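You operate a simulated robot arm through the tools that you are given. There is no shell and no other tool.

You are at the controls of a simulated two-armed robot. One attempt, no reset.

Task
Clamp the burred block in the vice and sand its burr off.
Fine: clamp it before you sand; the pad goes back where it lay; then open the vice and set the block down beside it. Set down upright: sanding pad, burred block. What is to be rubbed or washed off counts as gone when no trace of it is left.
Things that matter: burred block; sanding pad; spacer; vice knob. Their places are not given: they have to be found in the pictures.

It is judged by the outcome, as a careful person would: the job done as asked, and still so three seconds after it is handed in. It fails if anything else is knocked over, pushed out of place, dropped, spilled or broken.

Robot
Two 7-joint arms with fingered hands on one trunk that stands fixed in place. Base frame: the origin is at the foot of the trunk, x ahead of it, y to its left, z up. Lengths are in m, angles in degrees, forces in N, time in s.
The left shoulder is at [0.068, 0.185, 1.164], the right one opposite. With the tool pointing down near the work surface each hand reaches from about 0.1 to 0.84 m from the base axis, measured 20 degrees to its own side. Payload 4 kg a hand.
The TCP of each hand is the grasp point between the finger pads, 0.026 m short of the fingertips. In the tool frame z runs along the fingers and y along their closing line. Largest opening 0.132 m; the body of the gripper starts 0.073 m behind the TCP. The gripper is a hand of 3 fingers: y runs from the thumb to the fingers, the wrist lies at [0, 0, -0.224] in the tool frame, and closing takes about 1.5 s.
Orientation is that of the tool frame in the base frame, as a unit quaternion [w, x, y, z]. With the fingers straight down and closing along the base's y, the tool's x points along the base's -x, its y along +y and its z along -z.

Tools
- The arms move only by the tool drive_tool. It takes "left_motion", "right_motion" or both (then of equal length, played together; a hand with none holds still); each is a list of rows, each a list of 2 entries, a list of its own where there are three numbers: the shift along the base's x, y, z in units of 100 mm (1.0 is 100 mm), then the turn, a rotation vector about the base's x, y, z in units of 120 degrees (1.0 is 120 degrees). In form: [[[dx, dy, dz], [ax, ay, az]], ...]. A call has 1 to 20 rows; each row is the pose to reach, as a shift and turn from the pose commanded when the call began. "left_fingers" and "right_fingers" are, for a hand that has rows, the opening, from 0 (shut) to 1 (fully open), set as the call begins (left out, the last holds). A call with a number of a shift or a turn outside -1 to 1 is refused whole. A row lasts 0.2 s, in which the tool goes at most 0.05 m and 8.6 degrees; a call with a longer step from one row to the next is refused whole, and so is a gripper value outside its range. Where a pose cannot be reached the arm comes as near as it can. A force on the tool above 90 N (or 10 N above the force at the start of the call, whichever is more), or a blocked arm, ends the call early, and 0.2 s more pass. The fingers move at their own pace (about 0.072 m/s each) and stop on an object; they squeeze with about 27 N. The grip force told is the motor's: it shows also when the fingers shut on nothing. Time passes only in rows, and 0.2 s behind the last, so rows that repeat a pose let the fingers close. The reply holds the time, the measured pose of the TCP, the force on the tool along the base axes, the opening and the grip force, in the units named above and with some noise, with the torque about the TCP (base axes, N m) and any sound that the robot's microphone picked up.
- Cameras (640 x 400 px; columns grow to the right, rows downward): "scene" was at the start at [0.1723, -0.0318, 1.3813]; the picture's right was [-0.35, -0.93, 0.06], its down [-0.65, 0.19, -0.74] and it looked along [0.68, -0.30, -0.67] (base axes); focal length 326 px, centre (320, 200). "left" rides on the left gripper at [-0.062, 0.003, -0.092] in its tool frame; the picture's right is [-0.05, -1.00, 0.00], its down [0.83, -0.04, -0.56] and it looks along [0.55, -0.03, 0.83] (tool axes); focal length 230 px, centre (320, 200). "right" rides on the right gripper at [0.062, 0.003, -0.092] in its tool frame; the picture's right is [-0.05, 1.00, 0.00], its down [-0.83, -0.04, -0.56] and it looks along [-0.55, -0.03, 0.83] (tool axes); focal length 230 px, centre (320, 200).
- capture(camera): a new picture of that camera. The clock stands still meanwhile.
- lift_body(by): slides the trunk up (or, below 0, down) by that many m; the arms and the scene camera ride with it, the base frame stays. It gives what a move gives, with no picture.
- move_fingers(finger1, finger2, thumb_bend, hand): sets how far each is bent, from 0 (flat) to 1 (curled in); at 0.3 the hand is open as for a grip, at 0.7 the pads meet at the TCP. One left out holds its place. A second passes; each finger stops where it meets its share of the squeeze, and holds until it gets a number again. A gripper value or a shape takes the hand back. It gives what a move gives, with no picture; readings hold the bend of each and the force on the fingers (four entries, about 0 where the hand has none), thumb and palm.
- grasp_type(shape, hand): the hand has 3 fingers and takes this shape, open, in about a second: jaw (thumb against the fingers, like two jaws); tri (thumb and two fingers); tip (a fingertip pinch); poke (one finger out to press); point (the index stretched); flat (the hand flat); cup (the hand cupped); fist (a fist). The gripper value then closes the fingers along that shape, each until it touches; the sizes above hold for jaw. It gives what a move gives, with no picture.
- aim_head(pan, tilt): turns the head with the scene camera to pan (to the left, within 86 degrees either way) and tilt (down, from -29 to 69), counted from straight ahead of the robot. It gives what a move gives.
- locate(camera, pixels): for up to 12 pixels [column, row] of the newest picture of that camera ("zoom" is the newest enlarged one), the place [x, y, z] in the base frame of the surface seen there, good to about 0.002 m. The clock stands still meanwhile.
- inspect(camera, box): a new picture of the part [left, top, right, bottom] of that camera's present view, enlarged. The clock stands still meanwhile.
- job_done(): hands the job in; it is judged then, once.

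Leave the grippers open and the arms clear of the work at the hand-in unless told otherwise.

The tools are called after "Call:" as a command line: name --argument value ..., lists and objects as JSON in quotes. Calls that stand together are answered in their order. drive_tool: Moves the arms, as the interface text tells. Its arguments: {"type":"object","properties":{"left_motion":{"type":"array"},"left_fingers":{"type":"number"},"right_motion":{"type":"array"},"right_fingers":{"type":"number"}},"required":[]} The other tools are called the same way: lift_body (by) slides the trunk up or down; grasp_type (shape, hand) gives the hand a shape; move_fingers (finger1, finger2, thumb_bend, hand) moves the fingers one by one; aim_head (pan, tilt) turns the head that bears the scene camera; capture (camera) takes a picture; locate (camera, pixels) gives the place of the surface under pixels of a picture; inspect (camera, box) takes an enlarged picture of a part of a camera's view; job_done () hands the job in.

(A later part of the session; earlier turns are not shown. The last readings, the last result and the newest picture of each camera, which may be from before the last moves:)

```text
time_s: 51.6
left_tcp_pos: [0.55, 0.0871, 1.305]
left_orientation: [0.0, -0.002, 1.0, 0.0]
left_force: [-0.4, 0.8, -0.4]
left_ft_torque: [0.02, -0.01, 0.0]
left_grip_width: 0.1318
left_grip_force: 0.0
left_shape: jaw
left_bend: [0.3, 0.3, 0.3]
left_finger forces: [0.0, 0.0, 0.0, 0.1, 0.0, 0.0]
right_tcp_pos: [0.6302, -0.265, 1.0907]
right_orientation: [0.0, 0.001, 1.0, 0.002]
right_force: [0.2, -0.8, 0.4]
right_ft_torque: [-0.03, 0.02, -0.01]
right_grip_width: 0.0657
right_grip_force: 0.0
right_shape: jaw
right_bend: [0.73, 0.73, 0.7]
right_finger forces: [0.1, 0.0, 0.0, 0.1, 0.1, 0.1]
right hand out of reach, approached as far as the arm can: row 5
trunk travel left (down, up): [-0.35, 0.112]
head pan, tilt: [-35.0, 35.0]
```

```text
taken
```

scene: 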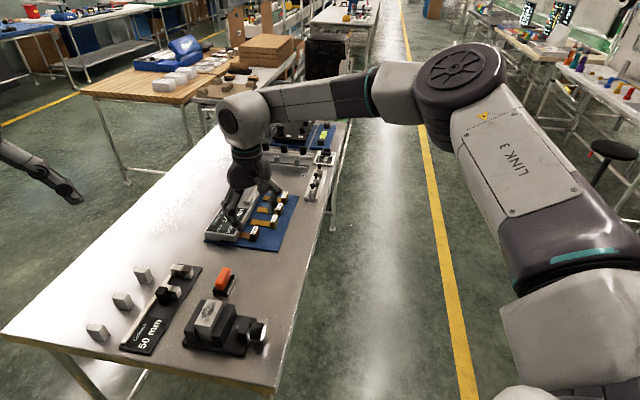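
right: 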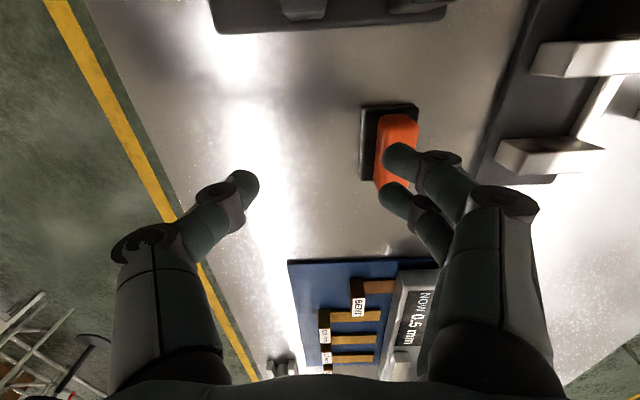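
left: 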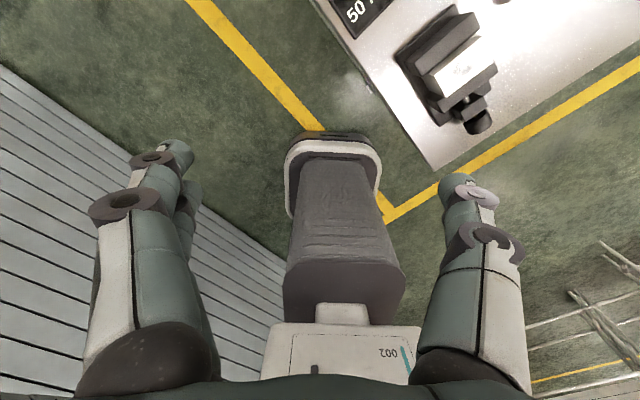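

Same limit again; lower trunk gave more reach than higher. I'll retract and raise the right hand, then lower the trunk by 0.30 m and try from there.

Call:
drive_tool --right_motion '[[[-0.15, -0.2, 0.2], [0, 0, 0]], [[-0.3, -0.4, 0.4], [0, 0, 0]], [[-0.45, -0.6, 0.6], [0, 0, 0]], [[-0.6, -0.8, 0.8], [0, 0, 0]], [[-0.7, -0.9, 1.0], [0, 0, 0]]]'

Call:
drive_tool --right_motion '[[[0, 0, 0.2], [0, 0, 0]], [[0, 0, 0.4], [0, 0, 0]], [[0, 0, 0.6], [0, 0, 0]], [[0, 0, 0.8], [0, 0, 0]], [[0, 0, 0.8], [0, 0, 0]]]'

Call:
lift_body --by -0.3

```text
time_s: 52.8
left_tcp_pos: [0.5489, 0.0879, 1.307]
left_orientation: [0.0, 0.0, 1.0, 0.0]
left_force: [0.1, -0.2, 0.1]
left_ft_torque: [0.01, 0.01, 0.02]
left_grip_width: 0.1319
left_grip_force: 0.1
left_shape: jaw
left_bend: [0.3, 0.3, 0.3]
left_finger forces: [0.0, 0.0, 0.1, 0.1, 0.0, 0.1]
right_tcp_pos: [0.5598, -0.3557, 1.1922]
right_orientation: [-0.002, 0.0, 1.0, 0.002]
right_force: [-0.7, -0.3, 0.8]
right_ft_torque: [0.03, 0.03, 0.01]
right_grip_width: 0.0653
right_grip_force: 0.2
right_shape: jaw
right_bend: [0.73, 0.73, 0.7]
right_finger forces: [0.1, 0.0, 0.0, 0.0, 0.1, 0.1]
trunk travel left (down, up): [-0.35, 0.112]
head pan, tilt: [-35.0, 35.0]
```

```text
time_s: 54.0
left_tcp_pos: [0.5503, 0.0874, 1.3058]
left_orientation: [0.0, -0.001, 1.0, 0.0]
left_force: [0.5, -0.2, 0.3]
left_ft_torque: [0.02, 0.0, 0.0]
left_grip_width: 0.1317
left_grip_force: 0.1
left_shape: jaw
left_bend: [0.3, 0.3, 0.3]
left_finger forces: [0.1, 0.0, 0.0, 0.0, 0.1, 0.0]
right_tcp_pos: [0.5596, -0.3549, 1.2708]
right_orientation: [0.0, 0.0, 1.0, 0.0]
right_force: [-0.5, 0.3, -0.1]
right_ft_torque: [-0.02, 0.0, -0.02]
right_grip_width: 0.0657
right_grip_force: 0.0
right_shape: jaw
right_bend: [0.73, 0.73, 0.7]
right_finger forces: [0.0, 0.0, 0.0, 0.1, 0.0, 0.0]
trunk travel left (down, up): [-0.35, 0.112]
head pan, tilt: [-35.0, 35.0]
```

```text
time_s: 57.0
left_tcp_pos: [0.5496, 0.0876, 1.0072]
left_orientation: [0.0, -0.001, 1.0, 0.0]
left_force: [0.5, -0.4, 0.0]
left_ft_torque: [-0.01, -0.03, -0.02]
left_grip_width: 0.1319
left_grip_force: 0.0
left_shape: jaw
left_bend: [0.3, 0.3, 0.3]
left_finger forces: [0.0, 0.1, 0.0, 0.0, 0.0, 0.0]
right_tcp_pos: [0.5592, -0.3554, 0.9721]
right_orientation: [-0.001, 0.0, 1.0, 0.001]
right_force: [-0.2, -0.8, 0.5]
right_ft_torque: [-0.04, 0.0, -0.01]
right_grip_width: 0.0654
right_grip_force: 0.1
right_shape: jaw
right_bend: [0.73, 0.73, 0.7]
right_finger forces: [0.1, 0.0, 0.0, 0.0, 0.0, 0.0]
trunk travel left (down, up): [-0.05, 0.412]
head pan, tilt: [-35.0, 35.0]
```

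Trunk is now 0.15 m below its start. I'll extend toward the pad at z≈0.95 with yaw 0.

Call:
drive_tool --right_motion '[[[0.15, 0.17, 0], [0, 0, 0]], [[0.3, 0.34, 0], [0, 0, 0]], [[0.45, 0.51, 0], [0, 0, 0]], [[0.6, 0.68, 0], [0, 0, 0]], [[0.75, 0.85, 0], [0, 0, 0]]]'

Call:
drive_tool --right_motion '[[[0.15, 0.17, 0], [0, 0, 0]], [[0.3, 0.34, 0], [0, 0, 0]], [[0.45, 0.51, 0], [0, 0, 0]], [[0.6, 0.68, 0], [0, 0, 0]], [[0.75, 0.85, 0], [0, 0, 0]]]'

Call:
capture --camera "right"

Call:
capture --camera "scene"

```text
time_s: 58.2
left_tcp_pos: [0.5503, 0.087, 1.0065]
left_orientation: [-0.001, -0.001, 1.0, 0.0]
left_force: [0.2, 0.3, -0.3]
left_ft_torque: [0.03, -0.01, 0.01]
left_grip_width: 0.1317
left_grip_force: 0.0
left_shape: jaw
left_bend: [0.3, 0.3, 0.3]
left_finger forces: [0.0, 0.0, 0.0, 0.0, 0.1, 0.0]
right_tcp_pos: [0.6347, -0.2713, 0.9706]
right_orientation: [-0.001, -0.001, 1.0, 0.001]
right_force: [0.3, -0.2, -1.3]
right_ft_torque: [0.02, -0.02, 0.02]
right_grip_width: 0.0653
right_grip_force: 0.1
right_shape: jaw
right_bend: [0.73, 0.73, 0.7]
right_finger forces: [0.1, 0.1, 0.0, 0.0, 0.1, 0.0]
trunk travel left (down, up): [-0.05, 0.412]
head pan, tilt: [-35.0, 35.0]
```

```text
time_s: 59.4
left_tcp_pos: [0.5505, 0.0853, 1.0049]
left_orientation: [-0.001, -0.001, 1.0, 0.001]
left_force: [-0.3, 0.5, 0.4]
left_ft_torque: [0.0, -0.01, 0.0]
left_grip_width: 0.1319
left_grip_force: 0.0
left_shape: jaw
left_bend: [0.3, 0.3, 0.3]
left_finger forces: [0.0, 0.0, 0.1, 0.0, 0.1, 0.0]
right_tcp_pos: [0.7024, -0.1949, 0.9723]
right_orientation: [-0.002, 0.001, 1.0, 0.002]
right_force: [-1.1, -0.4, -0.7]
right_ft_torque: [0.05, 0.01, 0.03]
right_grip_width: 0.0656
right_grip_force: 0.0
right_shape: jaw
right_bend: [0.73, 0.73, 0.7]
right_finger forces: [0.0, 0.1, 0.0, 0.0, 0.0, 0.0]
right hand out of reach, approached as far as the arm can: row 5
trunk travel left (down, up): [-0.05, 0.412]
head pan, tilt: [-35.0, 35.0]
```

```text
taken
```

right: 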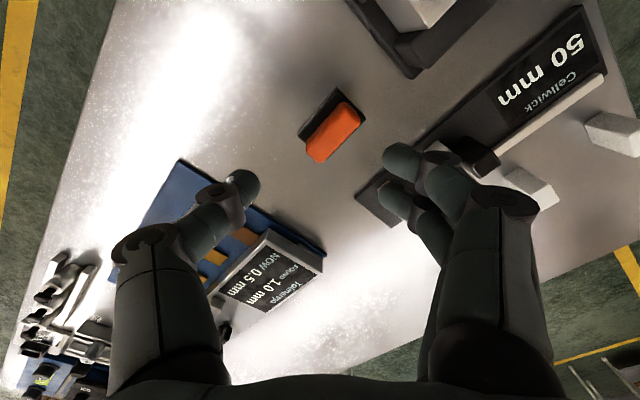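

```text
taken
```

scene: 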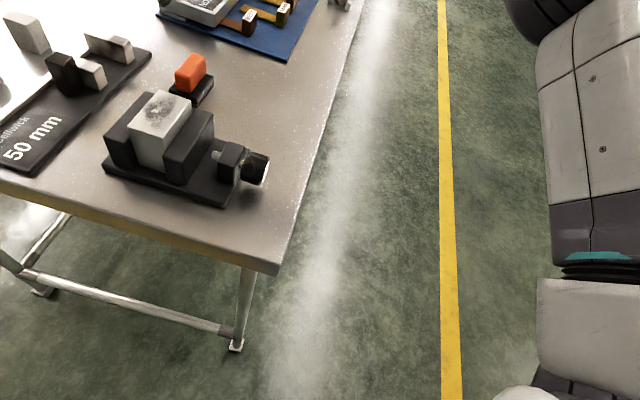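

Much better: (0.702,−0.195) reached with the trunk lower. I'll lower the trunk the remaining 0.05 m (hand goes to z≈0.92, above everything here), then zoom on the pad.

Call:
lift_body --by -0.05

Call:
aim_head --pan -18 --tilt 35

Call:
capture --camera "scene"

Call:
capture --camera "right"

```text
time_s: 60.3
left_tcp_pos: [0.5484, 0.0867, 0.9574]
left_orientation: [0.0, -0.001, 1.0, 0.0]
left_force: [-0.2, -0.8, 0.4]
left_ft_torque: [0.01, -0.04, 0.0]
left_grip_width: 0.1319
left_grip_force: 0.0
left_shape: jaw
left_bend: [0.3, 0.3, 0.3]
left_finger forces: [0.0, 0.0, 0.0, 0.0, 0.0, 0.1]
right_tcp_pos: [0.702, -0.1951, 0.9254]
right_orientation: [0.0, 0.0, 1.0, 0.001]
right_force: [-0.3, -0.4, 0.8]
right_ft_torque: [0.01, -0.02, -0.02]
right_grip_width: 0.0653
right_grip_force: 0.0
right_shape: jaw
right_bend: [0.73, 0.73, 0.7]
right_finger forces: [0.1, 0.0, 0.0, 0.1, 0.0, 0.0]
trunk travel left (down, up): [0.0, 0.462]
head pan, tilt: [-35.0, 35.0]
```

```text
time_s: 61.1
left_tcp_pos: [0.5503, 0.0868, 0.9551]
left_orientation: [-0.001, 0.0, 1.0, 0.0]
left_force: [0.2, 0.4, -0.3]
left_ft_torque: [0.0, 0.01, -0.01]
left_grip_width: 0.132
left_grip_force: 0.0
left_shape: jaw
left_bend: [0.3, 0.3, 0.3]
left_finger forces: [0.1, 0.0, 0.0, 0.1, 0.0, 0.1]
right_tcp_pos: [0.7013, -0.1938, 0.922]
right_orientation: [-0.002, 0.0, 1.0, 0.001]
right_force: [-0.3, -1.1, -0.1]
right_ft_torque: [0.01, 0.02, 0.05]
right_grip_width: 0.0656
right_grip_force: 0.1
right_shape: jaw
right_bend: [0.73, 0.73, 0.7]
right_finger forces: [0.0, 0.1, 0.1, 0.0, 0.0, 0.0]
trunk travel left (down, up): [0.0, 0.462]
head pan, tilt: [-18.0, 35.0]
```

```text
taken
```

scene: 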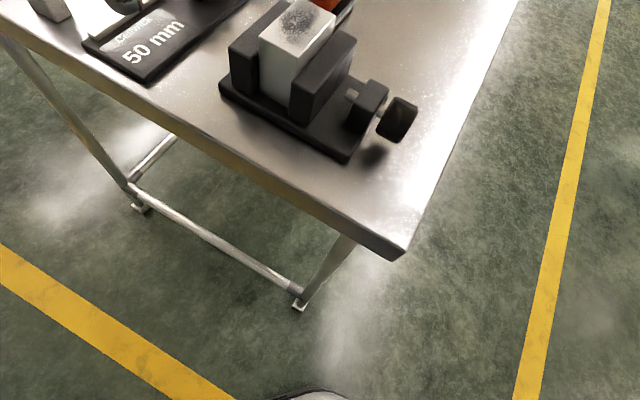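

```text
taken
```

right: 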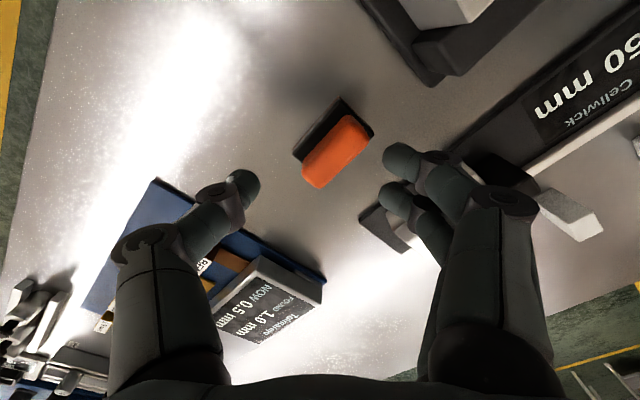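

I zoom in on the pad in the right camera and measure it.

Call:
inspect --camera "right" --box '[270, 80, 400, 210]'

Call:
aim_head --pan -15 --tilt 22

Call:
capture --camera "scene"

```text
3.08 times, centred on (335, 145) of right
```

zoom: 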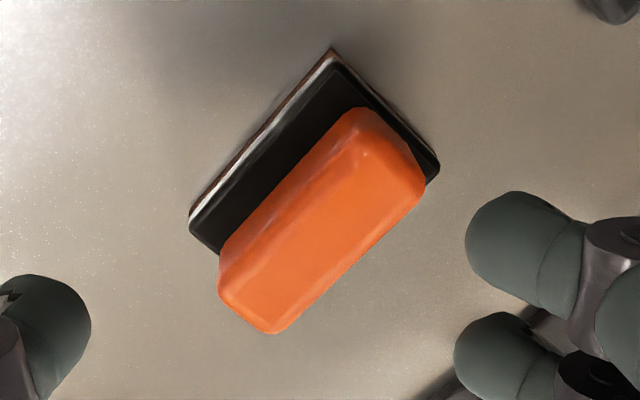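

```text
time_s: 61.9
left_tcp_pos: [0.5502, 0.088, 0.9553]
left_orientation: [0.0, -0.001, 1.0, 0.001]
left_force: [-0.3, 0.6, 0.2]
left_ft_torque: [-0.01, -0.01, 0.0]
left_grip_width: 0.1323
left_grip_force: 0.1
left_shape: jaw
left_bend: [0.3, 0.3, 0.3]
left_finger forces: [0.0, 0.0, 0.0, 0.1, 0.1, 0.0]
right_tcp_pos: [0.7035, -0.1946, 0.9231]
right_orientation: [-0.001, 0.0, 1.0, 0.001]
right_force: [-0.4, 0.6, 0.1]
right_ft_torque: [-0.02, 0.0, 0.02]
right_grip_width: 0.0658
right_grip_force: 0.0
right_shape: jaw
right_bend: [0.73, 0.73, 0.7]
right_finger forces: [0.0, 0.1, 0.0, 0.1, 0.0, 0.1]
trunk travel left (down, up): [0.0, 0.462]
head pan, tilt: [-15.0, 22.0]
```

```text
taken
```

scene: 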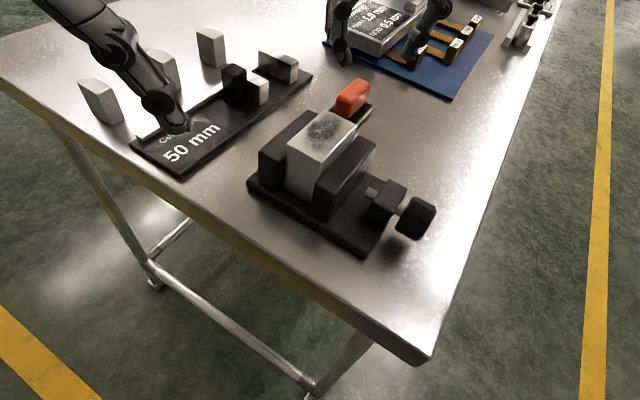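

Now locating the pad's corners on the right-camera zoom: handle corners about (358,110), (425,195), (272,330), (220,285); base corners (333,50), (438,168), (190,220).

Call:
locate --camera "zoom" --pixels '[[356, 140], [405, 190], [275, 308], [235, 275], [320, 230], [334, 68], [432, 166], [198, 222], [275, 320], [415, 200], [345, 125], [225, 270]]'

```text
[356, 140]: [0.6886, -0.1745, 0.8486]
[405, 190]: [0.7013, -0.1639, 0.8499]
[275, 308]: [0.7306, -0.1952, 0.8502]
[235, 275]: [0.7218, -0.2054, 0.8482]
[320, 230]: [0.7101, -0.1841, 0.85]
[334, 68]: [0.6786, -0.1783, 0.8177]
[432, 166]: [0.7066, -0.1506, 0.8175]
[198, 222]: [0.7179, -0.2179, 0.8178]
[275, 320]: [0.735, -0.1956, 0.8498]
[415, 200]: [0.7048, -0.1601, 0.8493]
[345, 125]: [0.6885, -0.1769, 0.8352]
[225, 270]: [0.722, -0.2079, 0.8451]
```

Pad centre ≈(0.7115,−0.1845), axes at exactly 45°, handle ~22×50 mm, top z≈0.85, base top 0.8177. I'll raise the left hand clear, and yaw the right hand −45° while moving over the pad centre.

Call:
drive_tool --right_motion '[[[0.02, 0.02, 0], [0, 0, -0.0625]], [[0.04, 0.04, 0], [0, 0, -0.125]], [[0.05, 0.06, 0], [0, 0, -0.1875]], [[0.07, 0.08, 0], [0, 0, -0.25]], [[0.09, 0.1, 0], [0, 0, -0.3125]], [[0.09, 0.1, 0], [0, 0, -0.375]], [[0.09, 0.1, 0], [0, 0, -0.375]]]' --left_motion '[[[-0.15, 0.15, 0.15], [0, 0, 0]], [[-0.3, 0.3, 0.3], [0, 0, 0]], [[-0.45, 0.45, 0.45], [0, 0, 0]], [[-0.6, 0.6, 0.6], [0, 0, 0]], [[-0.75, 0.75, 0.75], [0, 0, 0]], [[-0.9, 0.9, 0.9], [0, 0, 0]], [[-1.0, 1.0, 1.0], [0, 0, 0]]]'

Call:
capture --camera "right"

Call:
capture --camera "scene"

```text
time_s: 63.5
left_tcp_pos: [0.4522, 0.1825, 1.0475]
left_orientation: [0.0, 0.0, 1.0, -0.002]
left_force: [-0.1, 0.1, 0.1]
left_ft_torque: [0.0, 0.01, -0.01]
left_grip_width: 0.132
left_grip_force: 0.1
left_shape: jaw
left_bend: [0.3, 0.3, 0.3]
left_finger forces: [0.1, 0.0, 0.1, 0.0, 0.0, 0.1]
left hand out of reach, approached as far as the arm can: row 7
right_tcp_pos: [0.7105, -0.1836, 0.9202]
right_orientation: [-0.001, 0.383, 0.924, 0.001]
right_force: [1.1, -0.8, 0.4]
right_ft_torque: [-0.03, 0.02, -0.01]
right_grip_width: 0.0656
right_grip_force: 0.0
right_shape: jaw
right_bend: [0.73, 0.73, 0.7]
right_finger forces: [0.0, 0.0, 0.1, 0.0, 0.0, 0.0]
trunk travel left (down, up): [0.0, 0.462]
head pan, tilt: [-15.0, 22.0]
```

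```text
taken
```

right: 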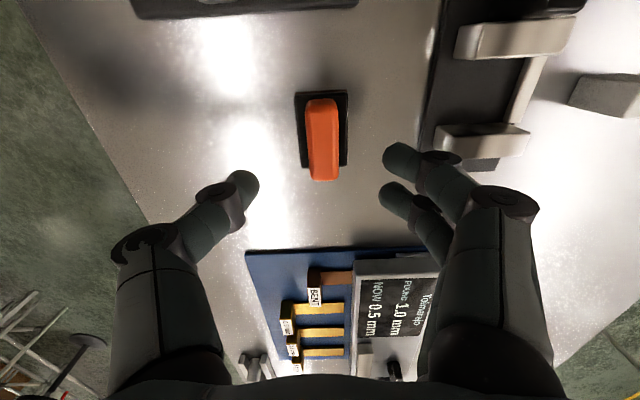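

```text
taken
```

scene: 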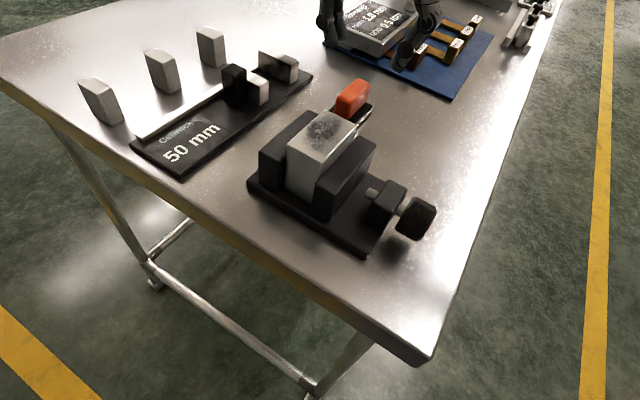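

Now over the pad at (0.7105,−0.1836) with the right yaw. Zoom to check centring.

Call:
inspect --camera "right" --box '[250, 70, 390, 200]'

```text
3.08 times, centred on (320, 135) of right
```

zoom: 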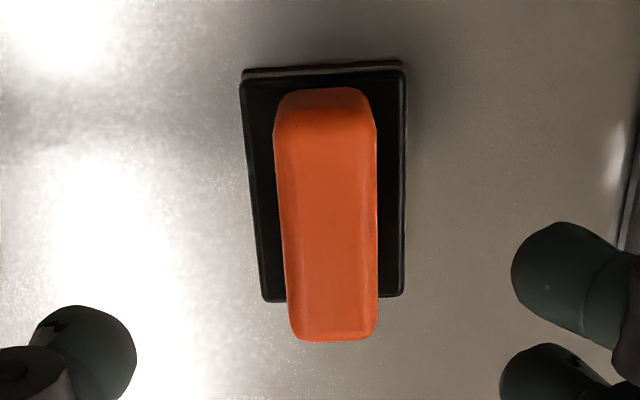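

Call:
locate --camera "zoom" --pixels '[[284, 135], [370, 135], [296, 325], [370, 325], [328, 220], [250, 90], [398, 80], [264, 290], [397, 285], [325, 110], [330, 335], [278, 180]]'

```text
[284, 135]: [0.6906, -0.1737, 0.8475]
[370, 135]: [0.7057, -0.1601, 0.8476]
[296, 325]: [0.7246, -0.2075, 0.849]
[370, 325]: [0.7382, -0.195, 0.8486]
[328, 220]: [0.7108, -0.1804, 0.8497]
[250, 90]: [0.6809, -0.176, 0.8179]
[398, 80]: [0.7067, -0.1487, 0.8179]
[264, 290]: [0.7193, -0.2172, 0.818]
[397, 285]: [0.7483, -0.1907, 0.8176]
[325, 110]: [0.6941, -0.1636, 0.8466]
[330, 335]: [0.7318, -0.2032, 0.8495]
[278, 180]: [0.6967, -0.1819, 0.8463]
```

The handle is ~2 mm off toward the two fingers. Shift (+0.002,+0.001) and descend toward z≈0.847.

Call:
drive_tool --right_motion '[[[0.02, 0.01, -0.15], [0, 0, 0]], [[0.02, 0.01, -0.3], [0, 0, 0]], [[0.02, 0.01, -0.45], [0, 0, 0]], [[0.02, 0.01, -0.58], [0, 0, 0]], [[0.02, 0.01, -0.68], [0, 0, 0]], [[0.02, 0.01, -0.73], [0, 0, 0]], [[0.02, 0.01, -0.73], [0, 0, 0]]]'

Call:
capture --camera "right"

Call:
inspect --camera "scene" --box '[240, 0, 460, 150]'

```text
time_s: 65.1
left_tcp_pos: [0.4505, 0.1821, 1.0484]
left_orientation: [0.0, -0.001, 1.0, -0.002]
left_force: [0.1, 0.5, 0.0]
left_ft_torque: [-0.01, -0.01, -0.02]
left_grip_width: 0.132
left_grip_force: 0.0
left_shape: jaw
left_bend: [0.3, 0.3, 0.3]
left_finger forces: [0.0, 0.1, 0.0, 0.0, 0.0, 0.0]
right_tcp_pos: [0.7135, -0.183, 0.8491]
right_orientation: [0.0, 0.383, 0.924, 0.001]
right_force: [0.7, 0.1, 0.0]
right_ft_torque: [-0.01, 0.03, -0.01]
right_grip_width: 0.0653
right_grip_force: 0.1
right_shape: jaw
right_bend: [0.73, 0.73, 0.7]
right_finger forces: [0.1, 0.0, 0.0, 0.0, 0.0, 0.0]
trunk travel left (down, up): [0.0, 0.462]
head pan, tilt: [-15.0, 22.0]
```

```text
taken
```

right: 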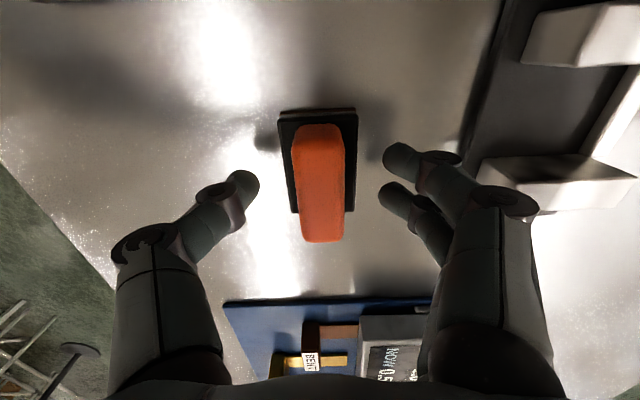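

```text
2.67 times, centred on (350, 75) of scene
```

zoom: 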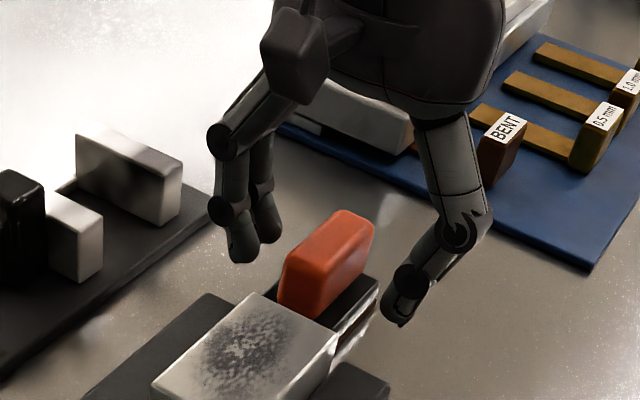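

Well centred over the handle at z≈0.849. Close the grip on it.

Call:
drive_tool --right_motion '[[[0, 0, -0.01], [0, 0, 0]], [[0, 0, -0.02], [0, 0, 0]], [[0, 0, -0.02], [0, 0, 0]], [[0, 0, -0.02], [0, 0, 0]], [[0, 0, -0.02], [0, 0, 0]], [[0, 0, -0.02], [0, 0, 0]]]' --right_fingers 0

Call:
capture --camera "right"

```text
time_s: 66.5
left_tcp_pos: [0.4511, 0.1814, 1.0486]
left_orientation: [0.0, -0.001, 1.0, -0.002]
left_force: [-0.5, -0.2, -0.7]
left_ft_torque: [0.01, -0.03, 0.0]
left_grip_width: 0.132
left_grip_force: 0.1
left_shape: jaw
left_bend: [0.3, 0.3, 0.3]
left_finger forces: [0.1, 0.0, 0.0, 0.1, 0.1, 0.1]
right_tcp_pos: [0.713, -0.1835, 0.8464]
right_orientation: [-0.001, 0.383, 0.924, 0.001]
right_force: [-0.3, -0.3, 0.6]
right_ft_torque: [0.04, -0.05, 0.01]
right_grip_width: 0.019
right_grip_force: 26.4
right_shape: jaw
right_bend: [0.73, 0.73, 0.7]
right_finger forces: [12.2, 12.1, 0.0, 0.0, 24.2, 0.1]
trunk travel left (down, up): [0.0, 0.462]
head pan, tilt: [-15.0, 22.0]
```

```text
taken
```

right: 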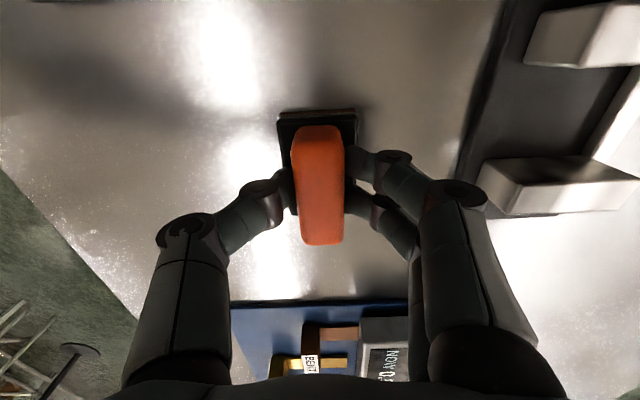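

Gripped (19 mm, 26 N) without shifting the pad. Lift straight up 0.1 m.

Call:
drive_tool --right_motion '[[[0, 0, 0.1], [0, 0, 0]], [[0, 0, 0.25], [0, 0, 0]], [[0, 0, 0.4], [0, 0, 0]], [[0, 0, 0.6], [0, 0, 0]], [[0, 0, 0.8], [0, 0, 0]], [[0, 0, 1.0], [0, 0, 0]], [[0, 0, 1.0], [0, 0, 0]]]'

Call:
inspect --camera "scene" --box '[230, 60, 450, 260]'

```text
time_s: 68.1
left_tcp_pos: [0.4513, 0.1825, 1.0478]
left_orientation: [0.0, 0.0, 1.0, -0.001]
left_force: [0.4, 0.3, -0.1]
left_ft_torque: [-0.03, 0.01, 0.0]
left_grip_width: 0.1318
left_grip_force: 0.1
left_shape: jaw
left_bend: [0.3, 0.3, 0.3]
left_finger forces: [0.0, 0.0, 0.0, 0.0, 0.1, 0.0]
right_tcp_pos: [0.7142, -0.1918, 0.9472]
right_orientation: [-0.001, 0.383, 0.924, 0.001]
right_force: [-0.8, 0.8, -1.0]
right_ft_torque: [0.01, 0.0, 0.02]
right_grip_width: 0.0189
right_grip_force: 27.3
right_shape: jaw
right_bend: [0.73, 0.73, 0.7]
right_finger forces: [12.0, 12.2, 0.0, 0.1, 24.1, 0.0]
right hand out of reach, approached as far as the arm can: row 6, 7
trunk travel left (down, up): [0.0, 0.462]
head pan, tilt: [-15.0, 22.0]
```

```text
2.00 times, centred on (340, 160) of scene
```

zoom: 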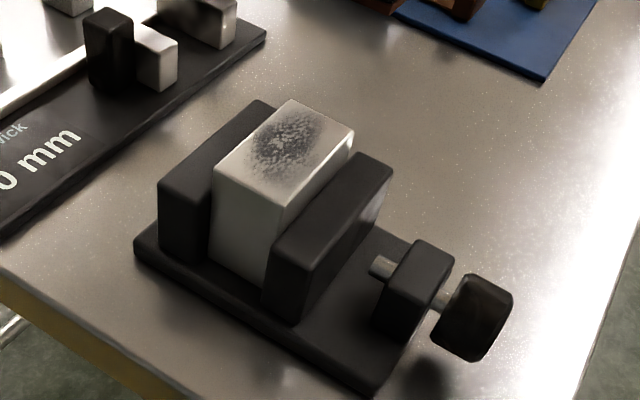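

Clear view of the block. Measure block top corners, burr extents and both jaws here.

Call:
locate --camera "zoom" --pixels '[[295, 103], [350, 131], [218, 171], [289, 203], [285, 145], [255, 130], [313, 115], [250, 180], [320, 145], [262, 183], [325, 125], [300, 165]]'

Call:
locate --camera "zoom" --pixels '[[263, 102], [160, 187], [205, 200], [385, 165], [345, 160], [278, 245], [305, 258], [213, 190], [240, 280], [460, 280], [500, 300], [470, 350]]'

```text
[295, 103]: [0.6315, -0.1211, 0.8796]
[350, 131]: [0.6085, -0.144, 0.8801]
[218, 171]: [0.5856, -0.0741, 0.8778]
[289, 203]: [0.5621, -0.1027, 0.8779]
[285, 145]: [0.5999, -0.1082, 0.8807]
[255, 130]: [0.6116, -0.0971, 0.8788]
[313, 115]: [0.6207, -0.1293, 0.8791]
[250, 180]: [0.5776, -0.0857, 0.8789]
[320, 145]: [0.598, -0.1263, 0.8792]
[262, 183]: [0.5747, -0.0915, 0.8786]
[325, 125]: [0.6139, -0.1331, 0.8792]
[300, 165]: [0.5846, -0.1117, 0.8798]
```

```text
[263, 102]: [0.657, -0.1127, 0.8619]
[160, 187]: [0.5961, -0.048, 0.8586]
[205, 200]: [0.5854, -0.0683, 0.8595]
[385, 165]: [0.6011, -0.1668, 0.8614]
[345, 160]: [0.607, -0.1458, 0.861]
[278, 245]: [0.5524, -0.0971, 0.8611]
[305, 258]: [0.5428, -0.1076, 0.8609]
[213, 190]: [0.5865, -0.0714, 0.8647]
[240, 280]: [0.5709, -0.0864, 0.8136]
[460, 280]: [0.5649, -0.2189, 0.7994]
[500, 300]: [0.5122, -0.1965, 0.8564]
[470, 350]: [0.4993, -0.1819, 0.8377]
```

Block top centre ≈ su −0.344, sw 0.4995 → (0.5965,−0.110); top z≈0.8795. Pad bottom is 46.5 mm below the TCP, so contact is at TCP z≈0.926. Move the pad over the block at z≈0.95.

Call:
drive_tool --right_motion '[[[-0.15, 0.1, 0.03], [0, 0, 0]], [[-0.3, 0.21, 0.05], [0, 0, 0]], [[-0.45, 0.31, 0.05], [0, 0, 0]], [[-0.6, 0.42, 0.05], [0, 0, 0]], [[-0.75, 0.52, 0.05], [0, 0, 0]], [[-0.9, 0.63, 0.05], [0, 0, 0]], [[-0.9, 0.63, 0.05], [0, 0, 0]]]'

```text
time_s: 69.7
left_tcp_pos: [0.4528, 0.1814, 1.0486]
left_orientation: [0.0, -0.001, 1.0, -0.002]
left_force: [-0.1, 0.0, 0.4]
left_ft_torque: [0.02, 0.02, -0.02]
left_grip_width: 0.1319
left_grip_force: 0.0
left_shape: jaw
left_bend: [0.3, 0.3, 0.3]
left_finger forces: [0.0, 0.0, 0.1, 0.1, 0.0, 0.0]
right_tcp_pos: [0.625, -0.1626, 0.9517]
right_orientation: [-0.002, 0.381, 0.925, 0.003]
right_force: [0.4, 0.4, -1.3]
right_ft_torque: [-0.02, 0.02, -0.03]
right_grip_width: 0.0188
right_grip_force: 26.7
right_shape: jaw
right_bend: [0.73, 0.73, 0.7]
right_finger forces: [12.1, 12.0, 0.0, 0.0, 23.9, 0.0]
right hand out of reach, approached as far as the arm can: row 3, 4, 5, 6, 7
trunk travel left (down, up): [0.0, 0.462]
head pan, tilt: [-15.0, 22.0]
```

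The wrist runs out of turn here at yaw −45°. The pad doesn't need to be aligned with the block for rubbing, so I'll turn the hand +45° (yaw 0) and carry on to the block centre.

Call:
drive_tool --right_motion '[[[0, 0, 0], [0, 0, 0.0625]], [[0, 0, 0], [0, 0, 0.125]], [[0, 0, 0], [0, 0, 0.1875]], [[-0.05, 0.1, 0], [0, 0, 0.25]], [[-0.12, 0.22, 0], [0, 0, 0.3125]], [[-0.2, 0.35, 0], [0, 0, 0.375]], [[-0.28, 0.53, 0], [0, 0, 0.375]], [[-0.28, 0.53, 0], [0, 0, 0.375]]]'

Call:
capture --camera "right"

Call:
capture --camera "scene"

```text
time_s: 71.5
left_tcp_pos: [0.4503, 0.1816, 1.0482]
left_orientation: [0.0, 0.001, 1.0, -0.001]
left_force: [0.1, -0.1, -0.8]
left_ft_torque: [0.02, -0.04, 0.01]
left_grip_width: 0.1319
left_grip_force: 0.0
left_shape: jaw
left_bend: [0.3, 0.3, 0.3]
left_finger forces: [0.0, 0.1, 0.1, 0.0, 0.0, 0.0]
right_tcp_pos: [0.5962, -0.1089, 0.9496]
right_orientation: [0.0, 0.0, 1.0, 0.0]
right_force: [-0.1, -0.3, -0.7]
right_ft_torque: [0.03, -0.02, -0.02]
right_grip_width: 0.0189
right_grip_force: 27.2
right_shape: jaw
right_bend: [0.73, 0.73, 0.7]
right_finger forces: [12.0, 11.9, 0.0, 0.0, 24.0, 0.0]
trunk travel left (down, up): [0.0, 0.462]
head pan, tilt: [-15.0, 22.0]
```

```text
taken
```

right: 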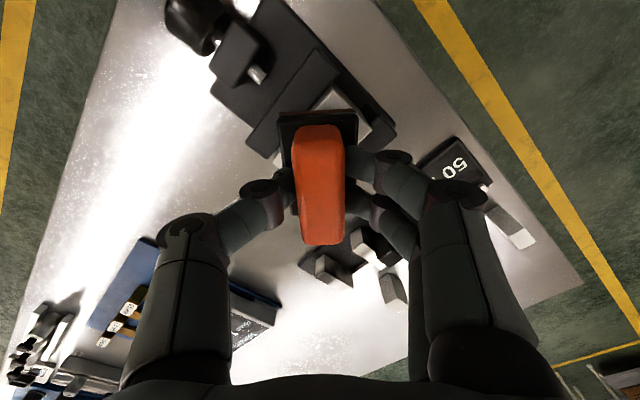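

```text
taken
```

scene: 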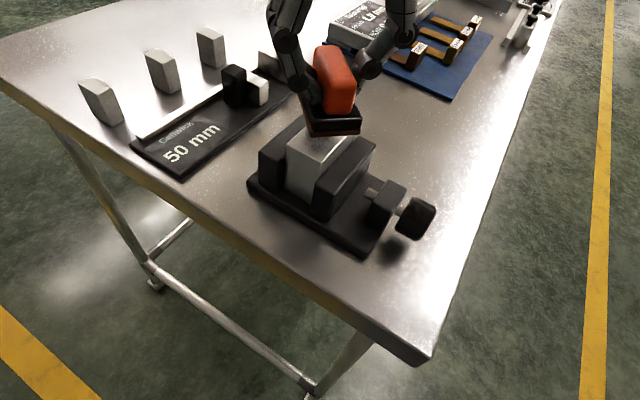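

Over the block centre. Lower to just above contact and then touch down gently, watching the vertical force.

Call:
drive_tool --right_motion '[[[0, 0, -0.08], [0, 0, 0]], [[0, 0, -0.16], [0, 0, 0]], [[0, 0, -0.2], [0, 0, 0]], [[0, 0, -0.22], [0, 0, 0]], [[0, 0, -0.235], [0, 0, 0]]]'

```text
time_s: 72.7
left_tcp_pos: [0.4532, 0.1818, 1.0478]
left_orientation: [-0.001, -0.001, 1.0, -0.002]
left_force: [0.4, 0.3, 0.2]
left_ft_torque: [0.0, -0.03, 0.0]
left_grip_width: 0.1317
left_grip_force: 0.2
left_shape: jaw
left_bend: [0.3, 0.3, 0.3]
left_finger forces: [0.0, 0.0, 0.0, 0.1, 0.1, 0.0]
right_tcp_pos: [0.5974, -0.1103, 0.9265]
right_orientation: [-0.002, 0.0, 1.0, 0.001]
right_force: [0.6, 0.3, -1.0]
right_ft_torque: [-0.04, 0.02, 0.0]
right_grip_width: 0.019
right_grip_force: 27.2
right_shape: jaw
right_bend: [0.73, 0.73, 0.7]
right_finger forces: [12.1, 12.0, 0.0, 0.1, 24.0, 0.0]
trunk travel left (down, up): [0.0, 0.462]
head pan, tilt: [-15.0, 22.0]
```

No contact yet (force −1 N is just the pad's weight). Lower 1 mm steps.

Call:
drive_tool --right_motion '[[[0, 0, -0.01], [0, 0, 0]], [[0, 0, -0.02], [0, 0, 0]], [[0, 0, -0.02], [0, 0, 0]]]'

```text
time_s: 73.5
left_tcp_pos: [0.4515, 0.1836, 1.048]
left_orientation: [0.001, -0.001, 1.0, -0.002]
left_force: [-0.4, -0.5, -0.3]
left_ft_torque: [0.03, -0.01, 0.02]
left_grip_width: 0.1318
left_grip_force: 0.0
left_shape: jaw
left_bend: [0.3, 0.3, 0.3]
left_finger forces: [0.0, 0.0, 0.0, 0.1, 0.0, 0.1]
right_tcp_pos: [0.5975, -0.109, 0.9257]
right_orientation: [-0.001, -0.001, 1.0, 0.002]
right_force: [2.0, -0.4, 7.6]
right_ft_torque: [-0.01, -0.03, 0.01]
right_grip_width: 0.0191
right_grip_force: 26.9
right_shape: jaw
right_bend: [0.73, 0.73, 0.7]
right_finger forces: [12.9, 12.8, 0.0, 0.0, 26.4, 0.0]
trunk travel left (down, up): [0.0, 0.462]
head pan, tilt: [-15.0, 22.0]
```

Contact with 7.6 N. Now rub back and forth ±12 mm along the block's length.

Call:
drive_tool --right_motion '[[[0.0424, -0.0424, 0], [0, 0, 0]], [[0.0849, -0.0849, 0], [0, 0, 0]], [[0.0283, -0.0283, 0], [0, 0, 0]], [[-0.0283, 0.0283, 0], [0, 0, 0]], [[-0.0849, 0.0849, 0], [0, 0, 0]], [[-0.0283, 0.0283, 0], [0, 0, 0]], [[0.0283, -0.0283, 0], [0, 0, 0]], [[0.0849, -0.0849, 0], [0, 0, 0]], [[0.0283, -0.0283, 0], [0, 0, 0]], [[-0.0283, 0.0283, 0], [0, 0, 0]], [[-0.0849, 0.0849, 0], [0, 0, 0]], [[-0.0283, 0.0283, 0], [0, 0, 0]], [[0.0283, -0.0283, 0], [0, 0, 0]], [[0.0849, -0.0849, 0], [0, 0, 0]], [[0.0283, -0.0283, 0], [0, 0, 0]], [[-0.0283, 0.0283, 0], [0, 0, 0]], [[-0.0849, 0.0849, 0], [0, 0, 0]], [[-0.0424, 0.0424, 0], [0, 0, 0]], [[0, 0, 0], [0, 0, 0]], [[0, 0, 0], [0, 0, 0]]]'

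Call:
inspect --camera "scene" --box '[240, 30, 440, 220]'

```text
time_s: 77.7
left_tcp_pos: [0.4509, 0.1832, 1.0489]
left_orientation: [0.001, -0.001, 1.0, -0.001]
left_force: [-0.6, -0.2, -0.4]
left_ft_torque: [0.01, -0.02, -0.04]
left_grip_width: 0.1317
left_grip_force: 0.1
left_shape: jaw
left_bend: [0.3, 0.3, 0.3]
left_finger forces: [0.0, 0.0, 0.0, 0.0, 0.1, 0.0]
right_tcp_pos: [0.5965, -0.1081, 0.9254]
right_orientation: [-0.001, 0.0, 1.0, 0.001]
right_force: [-1.0, 2.7, 6.4]
right_ft_torque: [0.1, 0.01, 0.04]
right_grip_width: 0.019
right_grip_force: 27.0
right_shape: jaw
right_bend: [0.73, 0.73, 0.7]
right_finger forces: [14.6, 14.6, 0.1, 0.0, 26.7, 0.1]
trunk travel left (down, up): [0.0, 0.462]
head pan, tilt: [-15.0, 22.0]
```

```text
2.11 times, centred on (340, 125) of scene
```

zoom: 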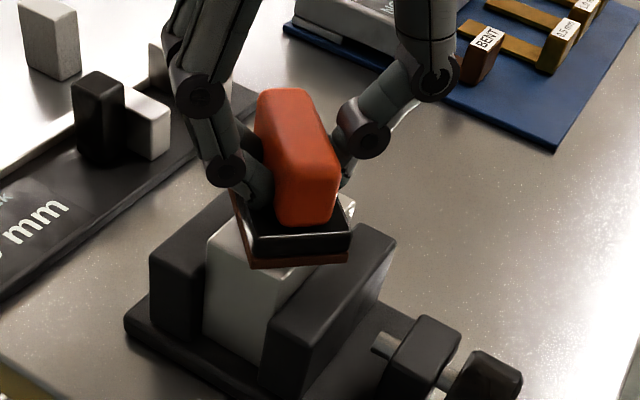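

Steady 6–7 N contact. A second round, slightly firmer and with sideways offsets to cover the whole burr.

Call:
drive_tool --right_motion '[[[0.0071, -0.0778, -0.008], [0, 0, 0]], [[0.0636, -0.1343, -0.008], [0, 0, 0]], [[0.0071, -0.0778, -0.008], [0, 0, 0]], [[-0.0495, -0.0212, -0.008], [0, 0, 0]], [[-0.1061, 0.0354, -0.008], [0, 0, 0]], [[-0.1414, 0.0707, -0.008], [0, 0, 0]], [[-0.0707, 0.0283, -0.008], [0, 0, 0]], [[0.0071, -0.0071, -0.008], [0, 0, 0]], [[0.0849, -0.0424, -0.008], [0, 0, 0]], [[0.1414, -0.0707, -0.008], [0, 0, 0]], [[0.0849, -0.0141, -0.008], [0, 0, 0]], [[0.0283, 0.0424, -0.008], [0, 0, 0]], [[-0.0283, 0.099, -0.008], [0, 0, 0]], [[-0.0707, 0.1414, -0.008], [0, 0, 0]], [[-0.0354, 0.0636, -0.008], [0, 0, 0]], [[0.0071, -0.0071, -0.008], [0, 0, 0]], [[0.0636, -0.0636, -0.008], [0, 0, 0]], [[0.1061, -0.1061, -0.008], [0, 0, 0]], [[0.0354, -0.0354, -0.008], [0, 0, 0]], [[0, 0, -0.008], [0, 0, 0]]]'

Call:
drive_tool --right_motion '[[[0, 0, 0.1], [0, 0, 0]], [[0, 0, 0.3], [0, 0, 0]], [[0, 0, 0.6], [0, 0, 0]], [[0, -0.2, 0.8], [0, 0, 0]], [[0.1, -0.5, 0.9], [0, 0, 0]], [[0.2, -0.8, 0.9], [0, 0, 0]], [[0.2, -0.8, 0.9], [0, 0, 0]]]'

Call:
inspect --camera "scene" --box '[230, 60, 450, 260]'

```text
time_s: 81.9
left_tcp_pos: [0.4509, 0.1822, 1.0491]
left_orientation: [0.001, -0.001, 1.0, -0.002]
left_force: [-0.3, -0.1, -0.3]
left_ft_torque: [-0.03, -0.04, 0.02]
left_grip_width: 0.1318
left_grip_force: 0.0
left_shape: jaw
left_bend: [0.3, 0.3, 0.3]
left_finger forces: [0.1, 0.0, 0.0, 0.1, 0.0, 0.0]
right_tcp_pos: [0.5968, -0.1098, 0.925]
right_orientation: [0.0, 0.001, 1.0, 0.001]
right_force: [3.2, -4.0, 9.8]
right_ft_torque: [0.03, -0.11, -0.02]
right_grip_width: 0.0194
right_grip_force: 26.8
right_shape: jaw
right_bend: [0.73, 0.73, 0.71]
right_finger forces: [13.2, 13.2, 0.0, 0.0, 29.6, 0.1]
trunk travel left (down, up): [0.0, 0.462]
head pan, tilt: [-15.0, 22.0]
```

```text
time_s: 83.5
left_tcp_pos: [0.4507, 0.1818, 1.0475]
left_orientation: [0.001, -0.001, 1.0, -0.001]
left_force: [0.1, -0.1, -0.4]
left_ft_torque: [0.0, -0.02, -0.04]
left_grip_width: 0.1317
left_grip_force: 0.0
left_shape: jaw
left_bend: [0.3, 0.3, 0.3]
left_finger forces: [0.0, 0.1, 0.0, 0.1, 0.1, 0.0]
right_tcp_pos: [0.6189, -0.1902, 1.014]
right_orientation: [-0.001, 0.0, 1.0, 0.002]
right_force: [-0.1, -0.6, -1.0]
right_ft_torque: [-0.01, 0.02, -0.02]
right_grip_width: 0.019
right_grip_force: 27.1
right_shape: jaw
right_bend: [0.73, 0.73, 0.71]
right_finger forces: [13.0, 13.0, 0.0, 0.0, 25.9, 0.1]
right hand out of reach, approached as far as the arm can: row 3
trunk travel left (down, up): [0.0, 0.462]
head pan, tilt: [-15.0, 22.0]
```

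```text
2.00 times, centred on (340, 160) of scene
```

zoom: 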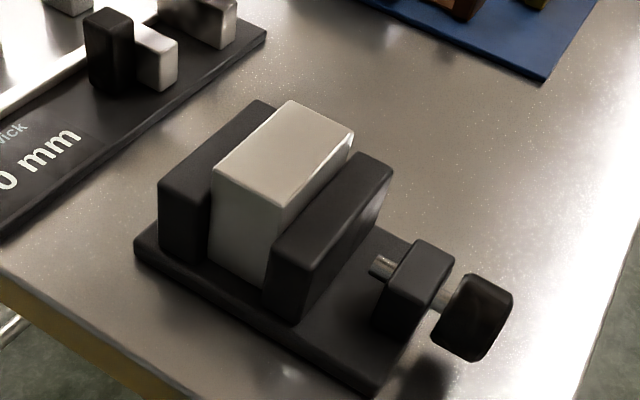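

The top of the block now looks clean. Zoom closer to check for any remaining trace.

Call:
inspect --camera "scene" --box '[280, 100, 360, 180]'

Call:
capture --camera "right"

```text
5.00 times, centred on (320, 140) of scene
```

zoom: 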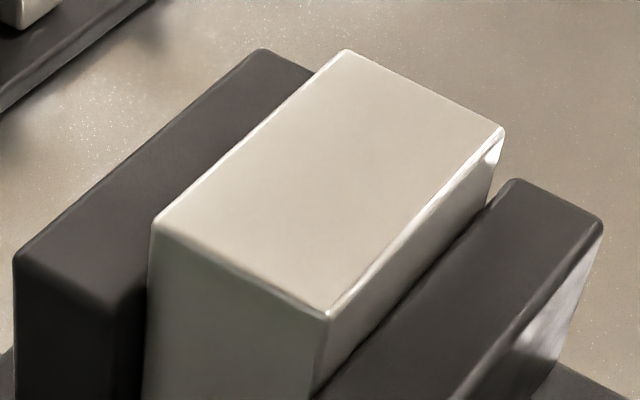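

```text
taken
```

right: 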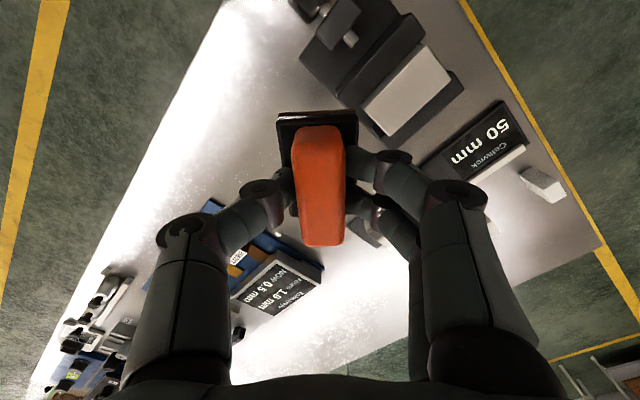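

No trace left. Now bring the pad back: first out over its spot at z≈0.95 with yaw 0.

Call:
drive_tool --right_motion '[[[0.1, 0, -0.1], [0, 0, 0]], [[0.25, -0.01, -0.25], [0, 0, 0]], [[0.4, -0.02, -0.4], [0, 0, 0]], [[0.55, -0.03, -0.55], [0, 0, 0]], [[0.7, -0.04, -0.64], [0, 0, 0]], [[0.8, -0.04, -0.75], [0, 0, 0]], [[0.8, -0.04, -0.85], [0, 0, 0]], [[0.8, -0.04, -0.85], [0, 0, 0]]]'

Call:
drive_tool --right_motion '[[[0.02, 0.01, 0], [0, 0, -0.0625]], [[0.04, 0.03, 0], [0, 0, -0.125]], [[0.06, 0.05, 0], [0, 0, -0.1875]], [[0.08, 0.07, 0], [0, 0, -0.25]], [[0.1, 0.09, 0], [0, 0, -0.3125]], [[0.12, 0.106, 0], [0, 0, -0.375]], [[0.12, 0.106, 0], [0, 0, -0.375]]]'

```text
time_s: 85.3
left_tcp_pos: [0.4522, 0.1817, 1.0477]
left_orientation: [0.0, -0.001, 1.0, -0.002]
left_force: [0.0, -0.1, -0.4]
left_ft_torque: [0.0, -0.05, 0.04]
left_grip_width: 0.1319
left_grip_force: 0.0
left_shape: jaw
left_bend: [0.3, 0.3, 0.3]
left_finger forces: [0.0, 0.1, 0.0, 0.1, 0.0, 0.0]
right_tcp_pos: [0.698, -0.1924, 0.9277]
right_orientation: [-0.001, 0.0, 1.0, 0.001]
right_force: [0.0, -0.3, -0.7]
right_ft_torque: [0.0, 0.03, 0.03]
right_grip_width: 0.0193
right_grip_force: 27.0
right_shape: jaw
right_bend: [0.73, 0.73, 0.71]
right_finger forces: [12.9, 13.0, 0.0, 0.0, 26.0, 0.0]
trunk travel left (down, up): [0.0, 0.462]
head pan, tilt: [-15.0, 22.0]
```

```text
time_s: 86.9
left_tcp_pos: [0.4514, 0.1825, 1.0483]
left_orientation: [0.001, -0.002, 1.0, -0.002]
left_force: [-0.3, 0.1, -0.5]
left_ft_torque: [0.01, 0.01, -0.03]
left_grip_width: 0.1322
left_grip_force: 0.0
left_shape: jaw
left_bend: [0.3, 0.3, 0.3]
left_finger forces: [0.1, 0.0, 0.1, 0.0, 0.0, 0.0]
right_tcp_pos: [0.71, -0.1824, 0.9292]
right_orientation: [0.0, 0.383, 0.924, 0.002]
right_force: [0.7, -0.2, -0.2]
right_ft_torque: [0.0, 0.02, 0.01]
right_grip_width: 0.0194
right_grip_force: 27.0
right_shape: jaw
right_bend: [0.73, 0.73, 0.71]
right_finger forces: [13.0, 12.9, 0.0, 0.1, 25.9, 0.1]
trunk travel left (down, up): [0.0, 0.462]
head pan, tilt: [-15.0, 22.0]
```

Now at (0.710,−0.182,0.929), aligned. Lower to just above the table at the pad's old spot (0.713,−0.1833).

Call:
drive_tool --right_motion '[[[0.015, -0.005, -0.15], [0, 0, 0]], [[0.03, -0.01, -0.3], [0, 0, 0]], [[0.03, -0.01, -0.45], [0, 0, 0]], [[0.03, -0.01, -0.6], [0, 0, 0]], [[0.03, -0.01, -0.7], [0, 0, 0]], [[0.03, -0.01, -0.77], [0, 0, 0]], [[0.03, -0.01, -0.8], [0, 0, 0]], [[0.03, -0.01, -0.8], [0, 0, 0]]]'

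Call:
capture --camera "right"

```text
time_s: 88.7
left_tcp_pos: [0.452, 0.1812, 1.0475]
left_orientation: [0.0, -0.001, 1.0, -0.002]
left_force: [-0.2, -0.2, -0.3]
left_ft_torque: [0.03, 0.01, 0.01]
left_grip_width: 0.1318
left_grip_force: 0.1
left_shape: jaw
left_bend: [0.3, 0.3, 0.3]
left_finger forces: [0.0, 0.1, 0.1, 0.0, 0.0, 0.0]
right_tcp_pos: [0.7115, -0.1839, 0.8499]
right_orientation: [-0.001, 0.382, 0.924, 0.001]
right_force: [-0.1, -1.1, -1.1]
right_ft_torque: [-0.01, 0.01, -0.02]
right_grip_width: 0.019
right_grip_force: 27.0
right_shape: jaw
right_bend: [0.73, 0.73, 0.71]
right_finger forces: [13.0, 12.9, 0.0, 0.0, 25.8, 0.0]
trunk travel left (down, up): [0.0, 0.462]
head pan, tilt: [-15.0, 22.0]
```

```text
taken
```

right: 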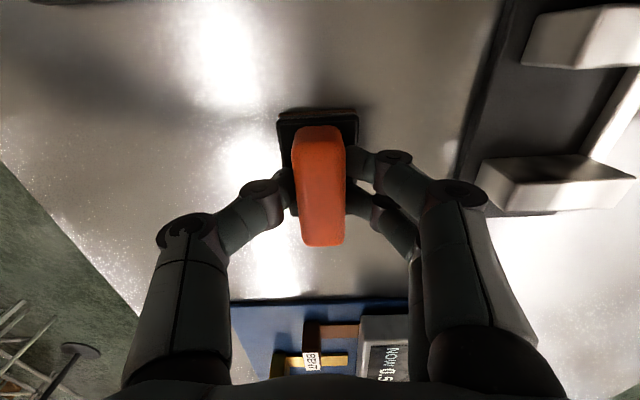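

The background lines up with the picture taken at pick-up. Lower in ~1 mm steps to the table.

Call:
drive_tool --right_motion '[[[0.005, 0, -0.01], [0, 0, 0]], [[0.01, 0, -0.02], [0, 0, 0]], [[0.01, 0, -0.03], [0, 0, 0]], [[0.01, 0, -0.03], [0, 0, 0]]]'

```text
time_s: 89.7
left_tcp_pos: [0.4519, 0.182, 1.0478]
left_orientation: [0.0, -0.001, 1.0, -0.001]
left_force: [-0.9, 0.3, 0.2]
left_ft_torque: [-0.02, 0.01, -0.02]
left_grip_width: 0.1321
left_grip_force: 0.1
left_shape: jaw
left_bend: [0.3, 0.3, 0.3]
left_finger forces: [0.1, 0.0, 0.0, 0.0, 0.1, 0.1]
right_tcp_pos: [0.713, -0.1842, 0.8459]
right_orientation: [0.0, 0.383, 0.924, 0.001]
right_force: [-0.2, -1.0, -0.8]
right_ft_torque: [-0.05, -0.02, -0.02]
right_grip_width: 0.0193
right_grip_force: 26.9
right_shape: jaw
right_bend: [0.73, 0.73, 0.71]
right_finger forces: [12.9, 12.9, 0.1, 0.0, 25.8, 0.0]
trunk travel left (down, up): [0.0, 0.462]
head pan, tilt: [-15.0, 22.0]
```

No contact force yet at z≈0.846; another millimetre or so.

Call:
drive_tool --right_motion '[[[0, 0, -0.006], [0, 0, 0]], [[0, 0, -0.012], [0, 0, 0]], [[0, 0, -0.012], [0, 0, 0]]]'

```text
time_s: 90.5
left_tcp_pos: [0.4528, 0.1819, 1.0484]
left_orientation: [0.0, -0.001, 1.0, -0.002]
left_force: [-0.5, 0.2, 1.1]
left_ft_torque: [0.0, 0.03, -0.02]
left_grip_width: 0.1321
left_grip_force: 0.0
left_shape: jaw
left_bend: [0.3, 0.3, 0.3]
left_finger forces: [0.1, 0.0, 0.0, 0.1, 0.1, 0.0]
right_tcp_pos: [0.7137, -0.1837, 0.8449]
right_orientation: [0.0, 0.383, 0.924, 0.0]
right_force: [0.0, -0.3, 1.9]
right_ft_torque: [0.03, -0.06, 0.03]
right_grip_width: 0.0192
right_grip_force: 27.1
right_shape: jaw
right_bend: [0.73, 0.73, 0.71]
right_finger forces: [13.0, 13.1, 0.0, 0.0, 26.1, 0.1]
trunk travel left (down, up): [0.0, 0.462]
head pan, tilt: [-15.0, 22.0]
```

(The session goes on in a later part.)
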